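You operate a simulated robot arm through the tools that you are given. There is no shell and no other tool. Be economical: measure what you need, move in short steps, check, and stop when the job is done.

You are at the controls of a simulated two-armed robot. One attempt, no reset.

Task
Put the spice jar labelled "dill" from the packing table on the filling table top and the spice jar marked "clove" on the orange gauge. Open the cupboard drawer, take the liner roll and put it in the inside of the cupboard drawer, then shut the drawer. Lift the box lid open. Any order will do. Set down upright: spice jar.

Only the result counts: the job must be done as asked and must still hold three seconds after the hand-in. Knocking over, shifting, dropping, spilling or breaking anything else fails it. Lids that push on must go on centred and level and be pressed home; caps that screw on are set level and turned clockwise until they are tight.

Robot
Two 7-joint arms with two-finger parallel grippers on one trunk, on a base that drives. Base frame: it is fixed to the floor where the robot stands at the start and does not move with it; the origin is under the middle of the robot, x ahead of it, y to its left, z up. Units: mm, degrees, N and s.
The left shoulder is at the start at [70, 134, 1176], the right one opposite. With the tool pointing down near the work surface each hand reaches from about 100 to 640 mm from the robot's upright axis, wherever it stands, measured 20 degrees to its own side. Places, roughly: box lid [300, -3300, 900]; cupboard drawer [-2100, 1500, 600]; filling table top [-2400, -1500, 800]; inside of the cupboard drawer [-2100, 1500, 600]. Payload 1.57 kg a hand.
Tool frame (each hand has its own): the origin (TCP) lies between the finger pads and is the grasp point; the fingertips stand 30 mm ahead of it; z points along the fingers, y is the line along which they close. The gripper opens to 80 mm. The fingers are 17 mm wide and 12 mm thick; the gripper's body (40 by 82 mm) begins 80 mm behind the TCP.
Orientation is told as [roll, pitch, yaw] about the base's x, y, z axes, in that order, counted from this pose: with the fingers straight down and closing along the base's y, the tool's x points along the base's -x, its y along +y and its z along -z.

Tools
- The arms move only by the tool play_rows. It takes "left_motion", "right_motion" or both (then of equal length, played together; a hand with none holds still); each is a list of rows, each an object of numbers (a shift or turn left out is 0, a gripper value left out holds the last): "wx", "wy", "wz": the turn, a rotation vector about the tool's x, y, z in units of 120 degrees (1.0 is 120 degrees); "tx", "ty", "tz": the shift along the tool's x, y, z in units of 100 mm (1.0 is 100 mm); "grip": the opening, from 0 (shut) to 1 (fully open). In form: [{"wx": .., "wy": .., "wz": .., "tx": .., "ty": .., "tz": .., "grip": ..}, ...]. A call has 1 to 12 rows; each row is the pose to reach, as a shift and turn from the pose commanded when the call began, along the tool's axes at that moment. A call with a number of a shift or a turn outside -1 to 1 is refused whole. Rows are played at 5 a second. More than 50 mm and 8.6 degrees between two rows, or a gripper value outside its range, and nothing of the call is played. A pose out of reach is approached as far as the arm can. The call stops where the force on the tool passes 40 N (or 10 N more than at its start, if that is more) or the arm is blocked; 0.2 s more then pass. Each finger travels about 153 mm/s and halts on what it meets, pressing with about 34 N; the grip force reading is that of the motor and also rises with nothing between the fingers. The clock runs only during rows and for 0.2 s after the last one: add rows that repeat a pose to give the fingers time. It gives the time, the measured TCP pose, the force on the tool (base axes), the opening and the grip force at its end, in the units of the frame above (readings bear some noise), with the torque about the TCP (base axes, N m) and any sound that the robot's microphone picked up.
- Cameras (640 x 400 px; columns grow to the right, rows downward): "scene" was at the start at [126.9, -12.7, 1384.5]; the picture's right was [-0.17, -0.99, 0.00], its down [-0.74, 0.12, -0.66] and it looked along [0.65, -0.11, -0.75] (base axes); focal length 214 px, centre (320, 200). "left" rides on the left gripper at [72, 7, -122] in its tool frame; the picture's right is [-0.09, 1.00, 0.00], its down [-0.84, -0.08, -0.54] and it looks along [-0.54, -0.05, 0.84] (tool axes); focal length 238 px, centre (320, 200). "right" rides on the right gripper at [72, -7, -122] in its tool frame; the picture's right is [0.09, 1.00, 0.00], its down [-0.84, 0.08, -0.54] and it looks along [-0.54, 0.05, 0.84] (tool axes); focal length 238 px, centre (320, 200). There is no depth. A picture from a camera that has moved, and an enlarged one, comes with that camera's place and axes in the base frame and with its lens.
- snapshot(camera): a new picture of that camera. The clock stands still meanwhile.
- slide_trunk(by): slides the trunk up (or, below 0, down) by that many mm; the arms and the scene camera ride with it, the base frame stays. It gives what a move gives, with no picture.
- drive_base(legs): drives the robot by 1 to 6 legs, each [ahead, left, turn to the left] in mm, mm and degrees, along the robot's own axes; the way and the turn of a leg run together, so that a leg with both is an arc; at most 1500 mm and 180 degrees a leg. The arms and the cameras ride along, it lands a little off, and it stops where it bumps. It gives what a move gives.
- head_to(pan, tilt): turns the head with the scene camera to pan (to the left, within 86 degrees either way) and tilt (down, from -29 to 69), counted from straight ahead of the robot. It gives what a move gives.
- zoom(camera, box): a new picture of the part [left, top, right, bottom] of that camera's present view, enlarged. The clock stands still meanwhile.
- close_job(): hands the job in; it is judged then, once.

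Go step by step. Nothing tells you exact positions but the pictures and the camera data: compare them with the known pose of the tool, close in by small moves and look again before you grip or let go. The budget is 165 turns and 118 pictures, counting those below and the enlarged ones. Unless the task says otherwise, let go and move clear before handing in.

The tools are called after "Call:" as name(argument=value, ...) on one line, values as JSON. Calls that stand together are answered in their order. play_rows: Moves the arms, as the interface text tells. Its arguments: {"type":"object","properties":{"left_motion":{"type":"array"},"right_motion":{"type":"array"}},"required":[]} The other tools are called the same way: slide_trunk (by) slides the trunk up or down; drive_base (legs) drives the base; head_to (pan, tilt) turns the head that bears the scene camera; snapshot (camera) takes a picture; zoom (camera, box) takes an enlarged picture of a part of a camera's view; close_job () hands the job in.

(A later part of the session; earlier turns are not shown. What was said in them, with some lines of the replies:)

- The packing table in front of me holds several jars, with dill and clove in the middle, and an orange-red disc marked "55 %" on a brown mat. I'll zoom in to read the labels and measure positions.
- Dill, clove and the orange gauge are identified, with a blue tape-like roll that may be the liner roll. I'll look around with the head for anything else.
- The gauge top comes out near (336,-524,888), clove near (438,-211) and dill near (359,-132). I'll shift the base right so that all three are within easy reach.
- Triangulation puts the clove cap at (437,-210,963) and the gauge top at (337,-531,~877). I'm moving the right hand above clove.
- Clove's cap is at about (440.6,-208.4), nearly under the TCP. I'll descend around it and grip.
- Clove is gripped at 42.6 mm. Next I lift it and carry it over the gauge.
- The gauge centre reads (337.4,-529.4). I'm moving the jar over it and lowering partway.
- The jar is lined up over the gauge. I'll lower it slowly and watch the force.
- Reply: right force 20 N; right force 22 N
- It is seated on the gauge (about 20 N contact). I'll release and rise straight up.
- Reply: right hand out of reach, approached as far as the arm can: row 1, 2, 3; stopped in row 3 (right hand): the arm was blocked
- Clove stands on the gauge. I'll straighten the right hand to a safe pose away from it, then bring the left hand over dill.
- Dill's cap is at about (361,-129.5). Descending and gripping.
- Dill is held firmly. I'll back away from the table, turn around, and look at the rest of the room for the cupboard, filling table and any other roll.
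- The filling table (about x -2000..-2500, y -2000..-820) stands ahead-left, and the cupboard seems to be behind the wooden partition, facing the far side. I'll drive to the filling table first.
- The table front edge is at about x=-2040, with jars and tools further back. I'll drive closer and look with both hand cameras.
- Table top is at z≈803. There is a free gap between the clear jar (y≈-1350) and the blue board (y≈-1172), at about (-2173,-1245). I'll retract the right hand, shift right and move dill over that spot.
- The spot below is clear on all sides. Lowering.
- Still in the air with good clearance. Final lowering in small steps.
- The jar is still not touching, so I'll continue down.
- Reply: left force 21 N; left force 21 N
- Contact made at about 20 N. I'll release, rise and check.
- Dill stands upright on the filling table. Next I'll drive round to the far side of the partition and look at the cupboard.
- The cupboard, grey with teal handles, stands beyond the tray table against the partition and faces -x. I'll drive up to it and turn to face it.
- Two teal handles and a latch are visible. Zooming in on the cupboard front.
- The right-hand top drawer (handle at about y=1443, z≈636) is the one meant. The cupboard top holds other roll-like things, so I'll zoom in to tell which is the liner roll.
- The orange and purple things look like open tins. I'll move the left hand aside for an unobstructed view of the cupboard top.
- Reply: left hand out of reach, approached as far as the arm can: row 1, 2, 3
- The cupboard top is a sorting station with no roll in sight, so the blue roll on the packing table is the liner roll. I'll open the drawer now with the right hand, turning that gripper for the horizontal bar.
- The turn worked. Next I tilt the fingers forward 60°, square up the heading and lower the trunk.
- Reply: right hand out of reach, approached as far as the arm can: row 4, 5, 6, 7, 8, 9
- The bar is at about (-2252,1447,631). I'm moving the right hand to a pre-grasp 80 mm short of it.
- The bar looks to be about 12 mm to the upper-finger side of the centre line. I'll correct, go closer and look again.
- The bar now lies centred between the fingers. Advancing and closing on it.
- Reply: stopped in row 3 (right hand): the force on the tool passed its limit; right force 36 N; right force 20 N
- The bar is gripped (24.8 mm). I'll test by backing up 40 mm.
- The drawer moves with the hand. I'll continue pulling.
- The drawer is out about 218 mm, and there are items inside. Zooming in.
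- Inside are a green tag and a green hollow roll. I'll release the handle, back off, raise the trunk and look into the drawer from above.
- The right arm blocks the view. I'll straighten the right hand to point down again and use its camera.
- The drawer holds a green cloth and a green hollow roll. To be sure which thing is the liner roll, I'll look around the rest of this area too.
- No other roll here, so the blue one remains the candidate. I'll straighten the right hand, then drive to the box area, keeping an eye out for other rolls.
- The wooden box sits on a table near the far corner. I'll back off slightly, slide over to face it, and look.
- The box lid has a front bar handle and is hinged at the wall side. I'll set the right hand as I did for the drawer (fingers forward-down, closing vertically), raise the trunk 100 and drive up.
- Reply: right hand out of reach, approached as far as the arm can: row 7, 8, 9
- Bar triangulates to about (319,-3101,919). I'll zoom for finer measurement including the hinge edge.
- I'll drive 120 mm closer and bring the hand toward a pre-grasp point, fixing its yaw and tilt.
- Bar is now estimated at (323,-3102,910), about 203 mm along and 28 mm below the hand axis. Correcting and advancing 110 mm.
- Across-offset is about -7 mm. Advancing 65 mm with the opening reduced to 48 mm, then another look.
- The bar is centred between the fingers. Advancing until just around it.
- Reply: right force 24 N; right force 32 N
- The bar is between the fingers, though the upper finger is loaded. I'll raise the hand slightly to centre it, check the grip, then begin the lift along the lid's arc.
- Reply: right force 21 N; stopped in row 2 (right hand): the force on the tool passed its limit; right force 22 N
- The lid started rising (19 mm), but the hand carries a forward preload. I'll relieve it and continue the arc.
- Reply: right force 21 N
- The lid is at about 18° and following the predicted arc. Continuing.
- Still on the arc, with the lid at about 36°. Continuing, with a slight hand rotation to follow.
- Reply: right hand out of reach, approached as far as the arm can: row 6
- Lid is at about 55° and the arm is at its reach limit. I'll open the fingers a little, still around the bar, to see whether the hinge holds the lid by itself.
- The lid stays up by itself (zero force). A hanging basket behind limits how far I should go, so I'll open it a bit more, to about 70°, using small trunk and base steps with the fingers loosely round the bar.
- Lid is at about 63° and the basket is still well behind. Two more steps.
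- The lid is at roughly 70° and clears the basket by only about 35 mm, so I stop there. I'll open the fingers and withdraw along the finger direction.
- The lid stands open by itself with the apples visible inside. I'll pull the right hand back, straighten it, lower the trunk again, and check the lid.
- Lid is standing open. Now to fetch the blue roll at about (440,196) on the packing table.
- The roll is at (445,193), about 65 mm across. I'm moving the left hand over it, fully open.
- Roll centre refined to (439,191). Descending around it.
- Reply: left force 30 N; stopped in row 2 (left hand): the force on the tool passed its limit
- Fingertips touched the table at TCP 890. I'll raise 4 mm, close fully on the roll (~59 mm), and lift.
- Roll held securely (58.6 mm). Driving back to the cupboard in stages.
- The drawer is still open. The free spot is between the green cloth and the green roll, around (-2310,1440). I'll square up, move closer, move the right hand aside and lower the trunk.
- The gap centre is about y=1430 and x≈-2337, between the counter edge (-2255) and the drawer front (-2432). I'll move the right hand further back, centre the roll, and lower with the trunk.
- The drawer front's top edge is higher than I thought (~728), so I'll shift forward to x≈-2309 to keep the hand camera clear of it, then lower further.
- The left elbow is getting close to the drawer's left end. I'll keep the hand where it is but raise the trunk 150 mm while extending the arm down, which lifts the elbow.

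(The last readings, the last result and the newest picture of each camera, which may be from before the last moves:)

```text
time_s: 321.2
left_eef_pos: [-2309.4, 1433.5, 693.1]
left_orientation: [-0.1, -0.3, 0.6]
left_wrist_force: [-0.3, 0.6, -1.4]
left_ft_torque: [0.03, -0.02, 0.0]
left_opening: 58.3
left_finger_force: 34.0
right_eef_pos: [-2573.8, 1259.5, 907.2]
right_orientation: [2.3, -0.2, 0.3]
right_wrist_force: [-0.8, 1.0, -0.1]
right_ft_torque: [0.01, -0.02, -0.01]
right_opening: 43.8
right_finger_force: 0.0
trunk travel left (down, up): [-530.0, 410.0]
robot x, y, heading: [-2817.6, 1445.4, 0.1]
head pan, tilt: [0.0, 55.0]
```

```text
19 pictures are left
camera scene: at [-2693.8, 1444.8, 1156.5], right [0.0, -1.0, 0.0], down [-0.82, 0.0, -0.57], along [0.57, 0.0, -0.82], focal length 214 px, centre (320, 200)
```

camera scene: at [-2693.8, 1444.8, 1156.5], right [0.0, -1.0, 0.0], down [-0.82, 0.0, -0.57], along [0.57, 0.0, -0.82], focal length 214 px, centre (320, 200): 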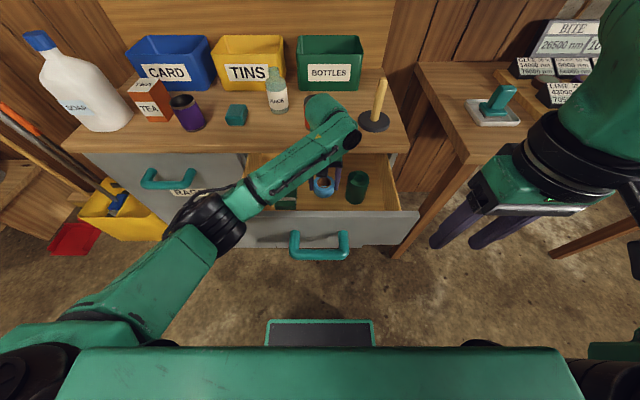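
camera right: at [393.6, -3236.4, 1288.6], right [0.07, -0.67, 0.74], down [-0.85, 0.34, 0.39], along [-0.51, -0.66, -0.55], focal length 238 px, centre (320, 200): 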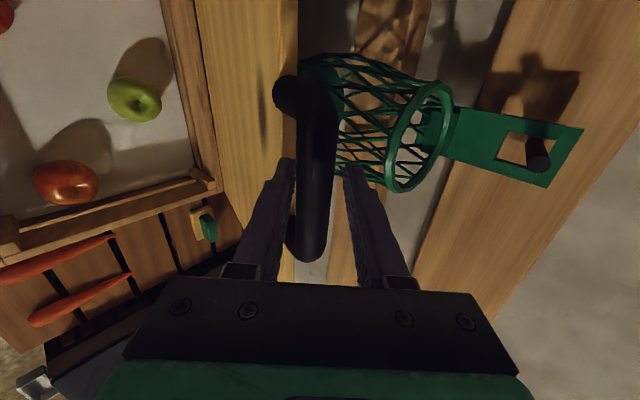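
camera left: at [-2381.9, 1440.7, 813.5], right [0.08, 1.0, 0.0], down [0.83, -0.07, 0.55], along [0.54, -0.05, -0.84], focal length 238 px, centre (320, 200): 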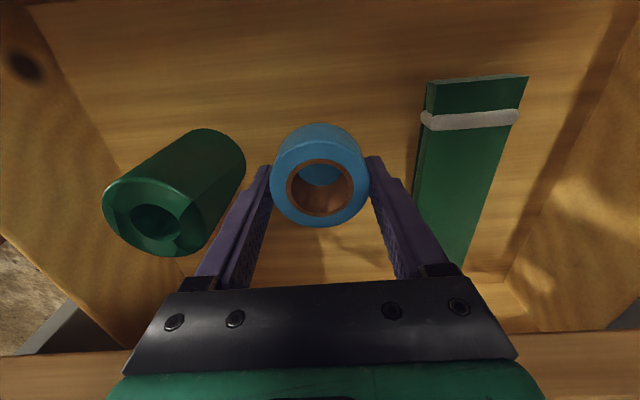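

The elbow still needs more height, so I'll repeat the same trick for another 100 mm and then look.

Call:
slide_trunk(by=60)

Call:
play_rows(left_motion=[{"tz": 0.25}, {"tz": 0.5}, {"tz": 0.6}])

Call:
slide_trunk(by=60)

Call:
play_rows(left_motion=[{"tz": 0.25}, {"tz": 0.5}, {"tz": 0.7}, {"tz": 0.8}, {"tz": 0.8}])

Call:
snapshot(camera="scene")

Call:
snapshot(camera="left")

```text
time_s: 322.2
left_eef_pos: [-2308.4, 1433.2, 751.8]
left_orientation: [0.0, -0.3, 0.5]
left_wrist_force: [0.0, 0.4, -0.8]
left_ft_torque: [0.0, -0.01, 0.03]
left_opening: 58.3
left_finger_force: 33.8
right_eef_pos: [-2574.9, 1260.2, 966.7]
right_orientation: [2.2, -0.3, 0.3]
right_wrist_force: [-0.3, 0.3, -1.5]
right_ft_torque: [-0.03, -0.01, -0.03]
right_opening: 43.7
right_finger_force: 0.0
trunk travel left (down, up): [-590.0, 350.0]
robot x, y, heading: [-2813.1, 1444.2, -0.1]
head pan, tilt: [0.0, 55.0]
```

```text
time_s: 323.0
left_eef_pos: [-2310.7, 1433.5, 693.0]
left_orientation: [-0.2, -0.3, 0.5]
left_wrist_force: [-0.1, -0.4, -0.3]
left_ft_torque: [-0.03, 0.01, 0.0]
left_opening: 58.3
left_finger_force: 34.2
right_eef_pos: [-2573.9, 1259.0, 967.7]
right_orientation: [2.1, -0.2, 0.3]
right_wrist_force: [0.4, 0.2, -0.8]
right_ft_torque: [-0.01, 0.05, -0.02]
right_opening: 44.0
right_finger_force: 0.1
trunk travel left (down, up): [-590.0, 350.0]
robot x, y, heading: [-2818.9, 1444.8, 0.0]
head pan, tilt: [0.0, 55.0]
```

```text
time_s: 324.0
left_eef_pos: [-2309.9, 1433.9, 752.0]
left_orientation: [0.0, -0.3, 0.4]
left_wrist_force: [-0.3, 0.6, -0.6]
left_ft_torque: [0.01, -0.02, 0.02]
left_opening: 58.3
left_finger_force: 34.4
right_eef_pos: [-2573.2, 1260.6, 1029.3]
right_orientation: [2.2, -0.2, 0.4]
right_wrist_force: [0.2, 0.6, 0.2]
right_ft_torque: [-0.01, -0.01, 0.01]
right_opening: 44.1
right_finger_force: 0.0
trunk travel left (down, up): [-650.0, 290.0]
robot x, y, heading: [-2813.9, 1442.8, 0.1]
head pan, tilt: [0.0, 55.0]
```

```text
time_s: 325.2
left_eef_pos: [-2310.0, 1433.0, 672.2]
left_orientation: [-0.1, -0.3, 0.4]
left_wrist_force: [0.4, -0.4, -0.6]
left_ft_torque: [-0.01, 0.0, -0.02]
left_opening: 57.9
left_finger_force: 34.1
right_eef_pos: [-2574.2, 1259.8, 1028.0]
right_orientation: [2.1, -0.2, 0.2]
right_wrist_force: [-0.1, -0.2, -1.0]
right_ft_torque: [0.04, 0.0, -0.01]
right_opening: 44.1
right_finger_force: 0.1
trunk travel left (down, up): [-650.0, 290.0]
robot x, y, heading: [-2817.3, 1446.1, 0.1]
head pan, tilt: [0.0, 55.0]
```

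```text
18 pictures are left
camera scene: at [-2693.8, 1444.9, 1276.5], right [0.0, -1.0, 0.0], down [-0.82, 0.0, -0.57], along [0.57, 0.0, -0.82], focal length 214 px, centre (320, 200)
```

scene: 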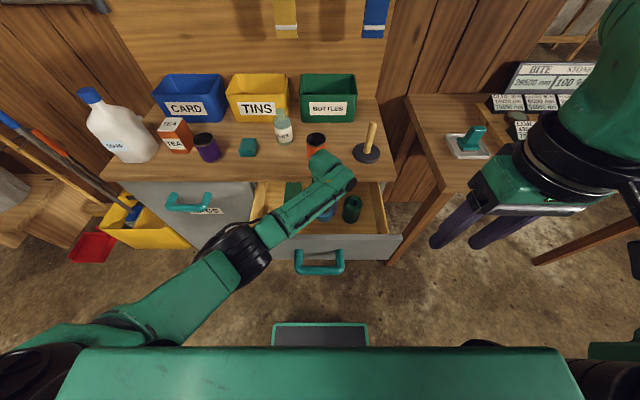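

```text
17 pictures are left
camera left: at [-2382.8, 1439.1, 793.9], right [0.08, 1.0, 0.0], down [0.83, -0.07, 0.55], along [0.54, -0.05, -0.84], focal length 238 px, centre (320, 200)
```

left: 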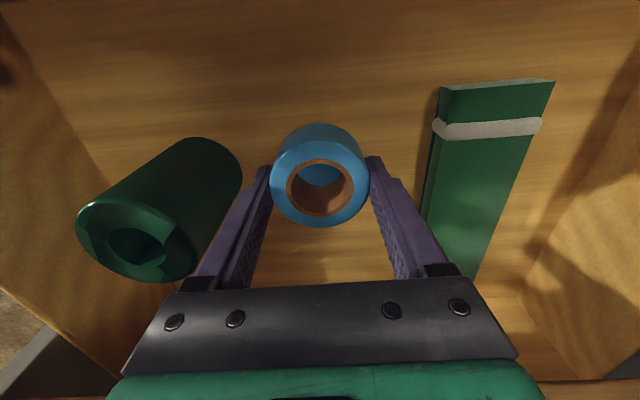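

The elbow is now clear. Continuing down gently.

Call:
play_rows(left_motion=[{"tz": 0.1}, {"tz": 0.2}, {"tz": 0.25}, {"tz": 0.25}])

Call:
play_rows(left_motion=[{"tz": 0.05}, {"tz": 0.1}, {"tz": 0.15}, {"tz": 0.15}])

Call:
snapshot(camera="left")

```text
time_s: 326.2
left_eef_pos: [-2307.3, 1435.0, 648.1]
left_orientation: [0.0, -0.3, 0.5]
left_wrist_force: [-0.4, 0.6, -0.7]
left_ft_torque: [0.03, -0.03, 0.0]
left_opening: 57.9
left_finger_force: 34.4
right_eef_pos: [-2573.9, 1258.8, 1028.8]
right_orientation: [2.2, -0.2, 0.3]
right_wrist_force: [0.4, -0.6, -0.3]
right_ft_torque: [-0.03, 0.0, -0.06]
right_opening: 43.7
right_finger_force: 0.1
trunk travel left (down, up): [-650.0, 290.0]
robot x, y, heading: [-2816.8, 1445.0, 0.2]
head pan, tilt: [0.0, 55.0]
```

```text
time_s: 326.9
left_eef_pos: [-2304.7, 1433.5, 644.3]
left_orientation: [0.0, -1.2, 0.3]
left_wrist_force: [-0.8, 3.7, 25.8]
left_ft_torque: [0.06, 0.68, -0.13]
left_opening: 57.8
left_finger_force: 34.1
right_eef_pos: [-2575.9, 1261.1, 1028.1]
right_orientation: [2.2, -0.3, 0.4]
right_wrist_force: [1.2, 0.3, 0.5]
right_ft_torque: [-0.01, 0.03, 0.0]
right_opening: 44.0
right_finger_force: 0.0
trunk travel left (down, up): [-650.0, 290.0]
robot x, y, heading: [-2813.5, 1443.3, 0.1]
head pan, tilt: [0.0, 55.0]
stopped in row 3 (left hand): the force on the tool passed its limit (the readings are from after the stop); the commanded pose is now the measured one
```

```text
16 pictures are left
camera left: at [-2379.7, 1440.0, 765.2], right [0.09, 1.0, 0.0], down [0.82, -0.07, 0.56], along [0.56, -0.05, -0.83], focal length 238 px, centre (320, 200)
```

left: 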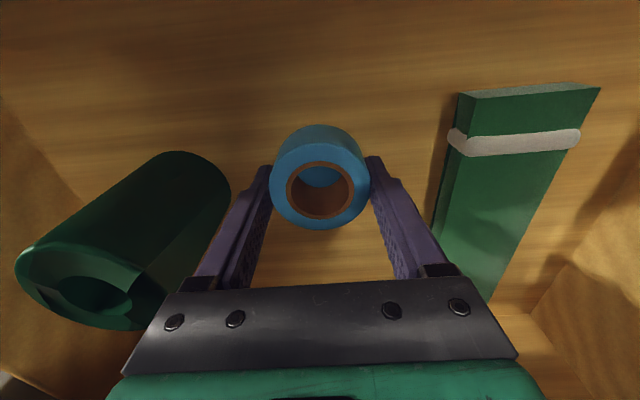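

Contact at TCP z≈644, consistent with the drawer floor. I'll release the roll.

Call:
play_rows(left_motion=[{"tz": -0.02}, {"tz": -0.02, "grip": 0.8}, {"tz": -0.02, "grip": 0.9}, {"tz": -0.02, "grip": 0.9}, {"tz": -0.02, "grip": 0.9}])

Call:
play_rows(left_motion=[{"tz": -0.2}, {"tz": -0.5}, {"tz": -0.8}, {"tz": -1.0}])

Call:
snapshot(camera="left")

```text
time_s: 328.1
left_eef_pos: [-2307.4, 1433.4, 644.6]
left_orientation: [0.0, -1.0, 0.3]
left_wrist_force: [0.8, -3.0, 13.6]
left_ft_torque: [0.32, 0.11, -0.16]
left_opening: 70.3
left_finger_force: 0.1
right_eef_pos: [-2576.8, 1259.2, 1028.1]
right_orientation: [2.3, -0.3, 0.3]
right_wrist_force: [-0.4, 1.0, 0.2]
right_ft_torque: [-0.02, 0.03, 0.0]
right_opening: 44.0
right_finger_force: 0.0
trunk travel left (down, up): [-650.0, 290.0]
robot x, y, heading: [-2817.0, 1445.0, -0.1]
head pan, tilt: [0.0, 55.0]
```

```text
time_s: 329.1
left_eef_pos: [-2308.0, 1434.1, 742.8]
left_orientation: [0.1, -0.7, 0.3]
left_wrist_force: [0.7, -0.1, -0.8]
left_ft_torque: [0.0, 0.04, -0.01]
left_opening: 72.1
left_finger_force: 0.0
right_eef_pos: [-2572.9, 1260.2, 1028.1]
right_orientation: [2.2, -0.2, 0.3]
right_wrist_force: [0.6, 1.0, -0.5]
right_ft_torque: [-0.02, -0.01, -0.03]
right_opening: 43.8
right_finger_force: 0.0
trunk travel left (down, up): [-650.0, 290.0]
robot x, y, heading: [-2813.9, 1441.6, 0.5]
head pan, tilt: [0.0, 55.0]
```

```text
15 pictures are left
camera left: at [-2382.2, 1440.2, 864.0], right [0.09, 1.0, 0.0], down [0.83, -0.07, 0.55], along [0.55, -0.05, -0.83], focal length 238 px, centre (320, 200)
```

left: 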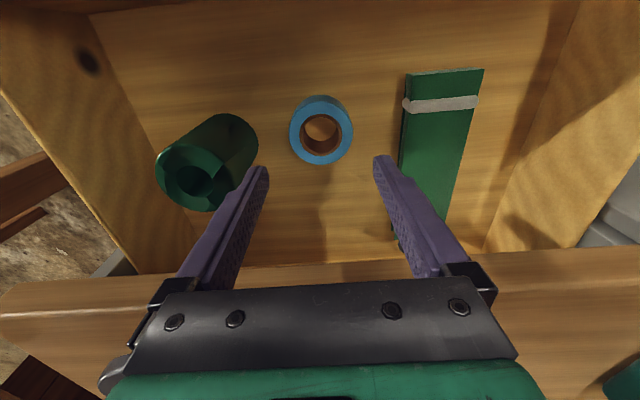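

The roll sits in the drawer between the other items. I'll raise the left hand out, close its fingers, and back off to push the drawer shut by its handle.

Call:
play_rows(left_motion=[{"tz": -0.4}, {"tz": -0.8}, {"tz": -1.0}])

Call:
play_rows(left_motion=[{"tz": -0.4, "grip": 0.3}, {"tz": -0.8, "grip": 0}, {"tz": -1.0, "ty": 0.13, "grip": 0}, {"tz": -1.0, "ty": 0.13, "grip": 0}])

Call:
drive_base(legs=[[-255, 0, 0]])

Call:
slide_trunk(by=-278)

Call:
snapshot(camera="left")

Call:
snapshot(camera="scene")

```text
time_s: 329.9
left_eef_pos: [-2296.2, 1450.0, 834.0]
left_orientation: [1.6, -0.7, 1.9]
left_wrist_force: [0.6, -0.1, -0.2]
left_ft_torque: [0.05, 0.0, 0.02]
left_opening: 71.9
left_finger_force: 0.1
left hand out of reach, approached as far as the arm can: row 3
right_eef_pos: [-2573.2, 1260.2, 1027.2]
right_orientation: [2.2, 0.0, 0.3]
right_wrist_force: [-0.3, 0.0, -0.4]
right_ft_torque: [0.0, 0.04, -0.03]
right_opening: 44.0
right_finger_force: 0.2
trunk travel left (down, up): [-650.0, 290.0]
robot x, y, heading: [-2811.7, 1444.6, 0.1]
head pan, tilt: [0.0, 55.0]
```

```text
time_s: 330.9
left_eef_pos: [-2303.3, 1442.5, 935.8]
left_orientation: [0.1, -0.8, 0.5]
left_wrist_force: [-0.4, 0.9, 0.0]
left_ft_torque: [-0.02, 0.01, -0.04]
left_opening: 0.0
left_finger_force: 21.4
right_eef_pos: [-2574.0, 1260.5, 1027.5]
right_orientation: [2.2, 0.0, 0.3]
right_wrist_force: [-0.1, 0.2, 0.1]
right_ft_torque: [0.04, 0.03, 0.01]
right_opening: 44.0
right_finger_force: 0.1
trunk travel left (down, up): [-650.0, 290.0]
robot x, y, heading: [-2815.8, 1442.5, 0.3]
head pan, tilt: [0.0, 55.0]
```

```text
time_s: 332.7
left_eef_pos: [-2550.0, 1441.4, 935.0]
left_orientation: [0.1, -0.8, 0.4]
left_wrist_force: [0.3, 0.4, 0.0]
left_ft_torque: [-0.01, -0.03, 0.01]
left_opening: 0.0
left_finger_force: 21.6
right_eef_pos: [-2821.2, 1260.5, 1027.5]
right_orientation: [2.2, -0.1, 0.3]
right_wrist_force: [-0.3, 0.9, 0.2]
right_ft_torque: [0.04, 0.02, 0.0]
right_opening: 44.2
right_finger_force: 0.1
trunk travel left (down, up): [-650.0, 290.0]
robot x, y, heading: [-3059.8, 1443.5, -0.1]
head pan, tilt: [0.0, 55.0]
```

```text
time_s: 335.5
left_eef_pos: [-2552.1, 1442.4, 658.6]
left_orientation: [0.0, -0.7, 0.3]
left_wrist_force: [0.6, -0.7, 0.8]
left_ft_torque: [0.0, -0.01, -0.04]
left_opening: 0.0
left_finger_force: 21.6
right_eef_pos: [-2821.8, 1260.3, 749.5]
right_orientation: [2.3, -0.1, 0.3]
right_wrist_force: [0.3, 0.8, 0.1]
right_ft_torque: [0.02, 0.0, 0.02]
right_opening: 43.8
right_finger_force: 0.2
trunk travel left (down, up): [-372.0, 568.0]
robot x, y, heading: [-3062.1, 1445.8, 0.3]
head pan, tilt: [0.0, 55.0]
```

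```text
14 pictures are left
camera left: at [-2625.2, 1448.0, 779.3], right [0.09, 1.0, 0.0], down [0.83, -0.07, 0.55], along [0.55, -0.05, -0.83], focal length 238 px, centre (320, 200)
```

left: 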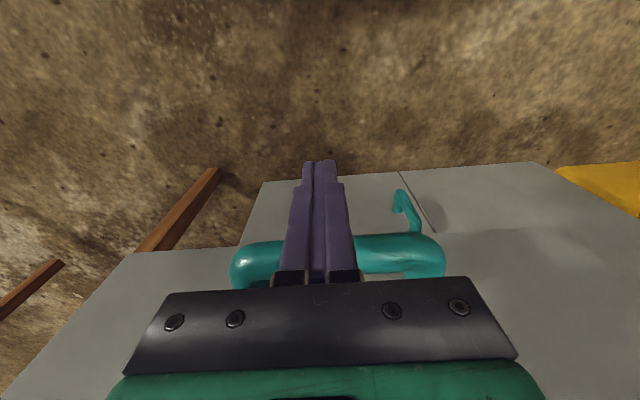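

```text
13 pictures are left
camera scene: at [-2941.7, 1444.4, 998.6], right [0.0, -1.0, 0.0], down [-0.82, 0.0, -0.57], along [0.57, 0.0, -0.82], focal length 214 px, centre (320, 200)
```

scene: 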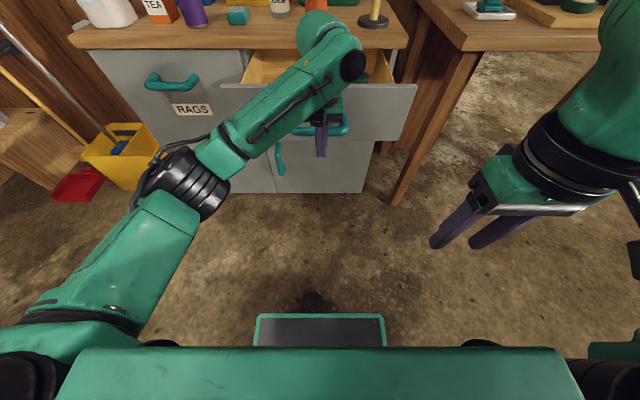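

Fingers stand in front of the bar at the right height. Pushing the drawer closed by driving forward.

Call:
drive_base(legs=[[200, 0, 0]])

Call:
snapshot(camera="scene")

```text
time_s: 337.1
left_eef_pos: [-2349.6, 1443.2, 658.0]
left_orientation: [0.0, -0.8, 0.5]
left_wrist_force: [0.2, 1.2, 0.7]
left_ft_torque: [-0.04, -0.01, 0.02]
left_opening: 0.0
left_finger_force: 20.7
right_eef_pos: [-2618.3, 1260.0, 749.4]
right_orientation: [2.2, -0.1, 0.4]
right_wrist_force: [-0.4, 0.4, 0.0]
right_ft_torque: [-0.01, 0.04, -0.03]
right_opening: 43.8
right_finger_force: 0.0
trunk travel left (down, up): [-372.0, 568.0]
robot x, y, heading: [-2862.4, 1442.3, 0.3]
head pan, tilt: [0.0, 55.0]
```

```text
12 pictures are left
camera scene: at [-2739.2, 1445.4, 998.4], right [0.0, -1.0, 0.0], down [-0.82, 0.0, -0.57], along [0.57, 0.0, -0.82], focal length 214 px, centre (320, 200)
```

scene: 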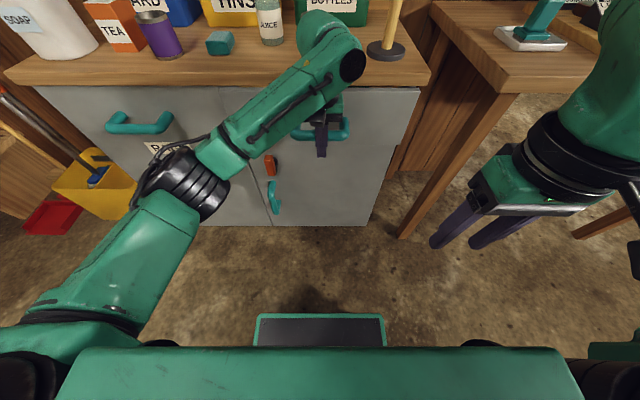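

Call:
drive_base(legs=[[40, 0, 0]])

Call:
drive_base(legs=[[15, 0, 0]])

Call:
drive_base(legs=[[10, 0, 0]])

Call:
zoom(camera="scene", box=[200, 50, 440, 200])

```text
time_s: 338.1
left_eef_pos: [-2321.7, 1444.0, 659.1]
left_orientation: [0.5, 0.3, -0.4]
left_wrist_force: [-5.2, 1.4, 2.0]
left_ft_torque: [-0.05, -0.07, -0.04]
left_opening: 0.0
left_finger_force: 21.2
right_eef_pos: [-2587.8, 1262.0, 749.3]
right_orientation: [2.3, -0.1, 0.4]
right_wrist_force: [0.6, -0.5, 0.1]
right_ft_torque: [-0.01, -0.01, -0.01]
right_opening: 43.8
right_finger_force: 0.1
trunk travel left (down, up): [-372.0, 568.0]
robot x, y, heading: [-2825.7, 1442.7, 0.3]
head pan, tilt: [0.0, 55.0]
stopped in leg 1: the force on the tool passed its limit (the readings are from after the stop); the commanded pose is now the measured one
```

```text
time_s: 338.9
left_eef_pos: [-2323.0, 1443.4, 659.3]
left_orientation: [0.7, 1.0, -1.0]
left_wrist_force: [-14.2, 3.1, 7.6]
left_ft_torque: [0.02, -0.26, 0.16]
left_opening: 0.0
left_finger_force: 21.6
right_eef_pos: [-2583.8, 1262.4, 749.8]
right_orientation: [2.1, -0.2, 0.5]
right_wrist_force: [-1.0, 0.2, -0.5]
right_ft_torque: [0.02, 0.02, 0.0]
right_opening: 44.1
right_finger_force: 0.1
trunk travel left (down, up): [-372.0, 568.0]
robot x, y, heading: [-2821.9, 1445.1, 0.3]
head pan, tilt: [0.0, 55.0]
stopped in leg 1: the force on the tool passed its limit (the readings are from after the stop); the commanded pose is now the measured one
```

```text
time_s: 339.7
left_eef_pos: [-2324.4, 1443.3, 657.0]
left_orientation: [1.1, 1.7, -1.3]
left_wrist_force: [-19.2, 4.4, 9.7]
left_ft_torque: [0.01, -0.36, 0.23]
left_opening: 0.0
left_finger_force: 21.3
right_eef_pos: [-2579.6, 1262.7, 750.7]
right_orientation: [2.2, -0.2, 0.6]
right_wrist_force: [-0.7, -0.7, -0.3]
right_ft_torque: [0.0, 0.0, 0.03]
right_opening: 43.8
right_finger_force: 0.1
trunk travel left (down, up): [-372.0, 568.0]
robot x, y, heading: [-2820.4, 1441.5, 0.3]
head pan, tilt: [0.0, 55.0]
stopped in leg 1: the force on the tool passed its limit (the readings are from after the stop); the commanded pose is now the measured one
```

```text
2.67 times, centred on (320, 125) of scene
camera zoom: at [-2701.1, 1447.2, 999.1], right [0.01, -1.0, 0.0], down [-0.82, -0.01, -0.58], along [0.58, 0.0, -0.82], focal length 572 px, centre (320, 400)
```

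zoom: 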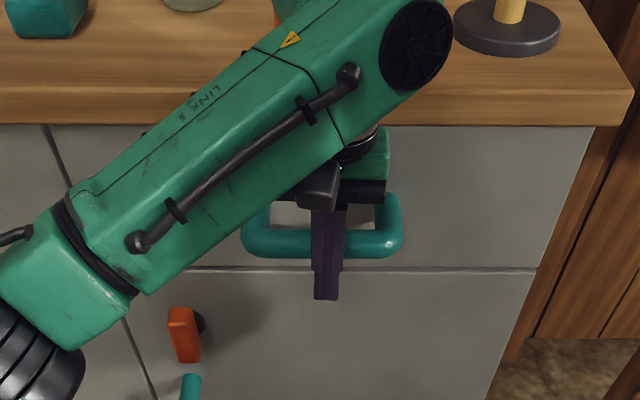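

The push met resistance. I'll look closely at the drawer edges to see if it is flush.

Call:
zoom(camera="scene", box=[340, 85, 430, 165])

Call:
zoom(camera="left", box=[200, 140, 480, 300])

```text
5.00 times, centred on (385, 125) of scene
camera zoom: at [-2701.1, 1447.2, 999.1], right [0.01, -1.0, 0.0], down [-0.82, -0.01, -0.58], along [0.58, 0.0, -0.82], focal length 1072 px, centre (-5, 575)
```

zoom: 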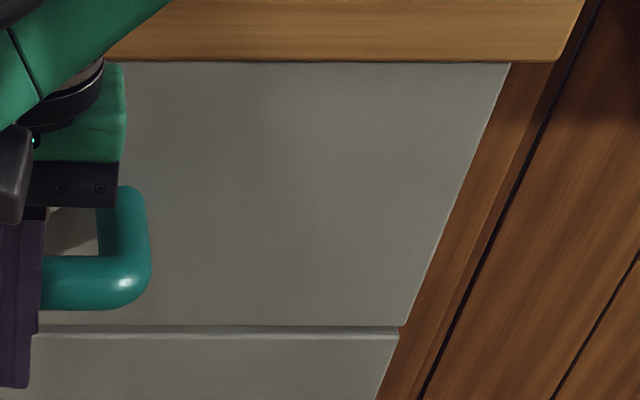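

```text
2.29 times, centred on (340, 220) of left
camera zoom: at [-2391.5, 1449.5, 782.7], right [0.12, 0.99, 0.01], down [0.85, -0.11, 0.52], along [0.51, -0.05, -0.86], focal length 545 px, centre (274, 154)
```

zoom: 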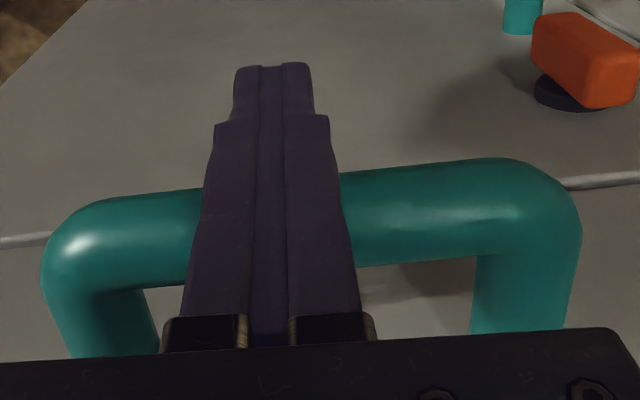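

The edges are continuous and the bar is back at x≈-2275, as before opening, so the drawer is shut. I'll back off, raise the trunk, and verify.

Call:
drive_base(legs=[[-300, 0, 0]])

Call:
slide_trunk(by=300)

Call:
head_to(pan=-8, tilt=40)

Call:
snapshot(camera="scene")

```text
time_s: 341.7
left_eef_pos: [-2615.8, 1441.8, 654.6]
left_orientation: [1.2, 1.8, -1.3]
left_wrist_force: [-0.2, -0.3, 0.5]
left_ft_torque: [-0.01, -0.01, 0.0]
left_opening: 0.3
left_finger_force: 21.3
right_eef_pos: [-2872.7, 1260.1, 747.4]
right_orientation: [2.3, 0.0, 0.5]
right_wrist_force: [0.6, 0.1, -0.4]
right_ft_torque: [0.02, -0.05, 0.02]
right_opening: 43.9
right_finger_force: 0.0
trunk travel left (down, up): [-372.0, 568.0]
robot x, y, heading: [-3116.5, 1445.3, 0.5]
head pan, tilt: [0.0, 55.0]
```

```text
time_s: 344.7
left_eef_pos: [-2616.2, 1441.1, 955.3]
left_orientation: [1.0, 2.0, -1.3]
left_wrist_force: [-0.3, 0.8, -0.5]
left_ft_torque: [0.01, -0.02, -0.01]
left_opening: 0.0
left_finger_force: 21.6
right_eef_pos: [-2872.2, 1259.8, 1048.9]
right_orientation: [2.3, 0.0, 0.6]
right_wrist_force: [-0.5, 0.4, -0.3]
right_ft_torque: [0.03, 0.02, -0.03]
right_opening: 44.2
right_finger_force: 0.1
trunk travel left (down, up): [-672.0, 268.0]
robot x, y, heading: [-3118.8, 1442.3, 0.4]
head pan, tilt: [0.0, 55.0]
```

```text
time_s: 345.5
left_eef_pos: [-2614.8, 1441.3, 955.9]
left_orientation: [1.1, 1.9, -1.2]
left_wrist_force: [-0.9, 0.0, -0.5]
left_ft_torque: [0.0, 0.0, -0.03]
left_opening: 0.1
left_finger_force: 21.0
right_eef_pos: [-2871.8, 1260.0, 1049.1]
right_orientation: [2.4, 0.0, 0.6]
right_wrist_force: [-0.7, 0.1, -0.7]
right_ft_torque: [0.0, 0.02, -0.02]
right_opening: 44.4
right_finger_force: 0.1
trunk travel left (down, up): [-672.0, 268.0]
robot x, y, heading: [-3112.8, 1443.0, 0.2]
head pan, tilt: [-8.0, 40.0]
```

```text
8 pictures are left
camera scene: at [-2980.8, 1432.6, 1319.2], right [-0.13, -0.99, 0.0], down [-0.64, 0.09, -0.77], along [0.76, -0.1, -0.64], focal length 214 px, centre (320, 200)
```

scene: 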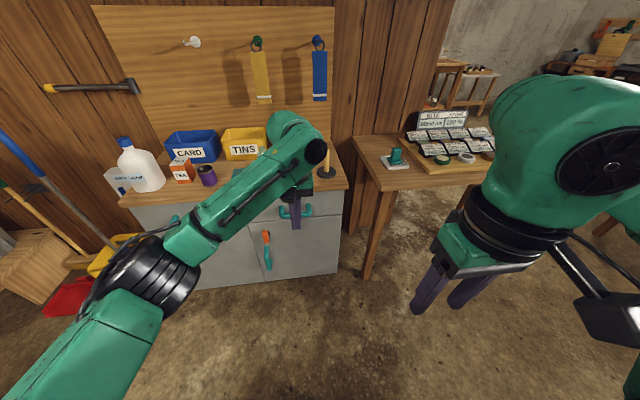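

Call:
zoom(camera="scene", box=[230, 160, 370, 260])

```text
4.00 times, centred on (300, 210) of scene
camera zoom: at [-2980.8, 1432.6, 1319.2], right [-0.13, -0.99, 0.0], down [-0.64, 0.09, -0.77], along [0.76, -0.1, -0.64], focal length 858 px, centre (400, 160)
```

zoom: 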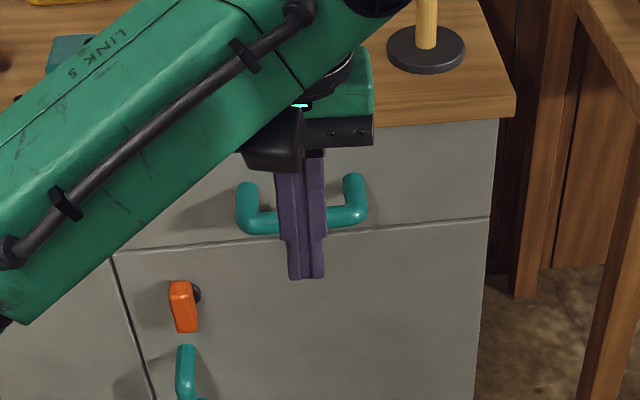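

The drawer front is flush with the cupboard, and both hands are empty and clear of everything. Handing in.

Call:
close_job()

```text
The job is handed in.
```

I handed the job in with every step done, but two of them rest on my own judgement.

- **Dill:** it stands upright on the filling table top.
- **Clove:** it stands upright on the orange gauge.
- **Liner roll and drawer:** I put the blue roll from the packing table in the cupboard drawer and shut the drawer flush. Nothing was labelled as the liner roll. I chose the blue one because the only other roll I saw, a green one, was already in that drawer.
- **Box lid:** it is raised to about 70° and holds there by itself. I stopped there because the basket hanging behind it was only about 35 mm away.
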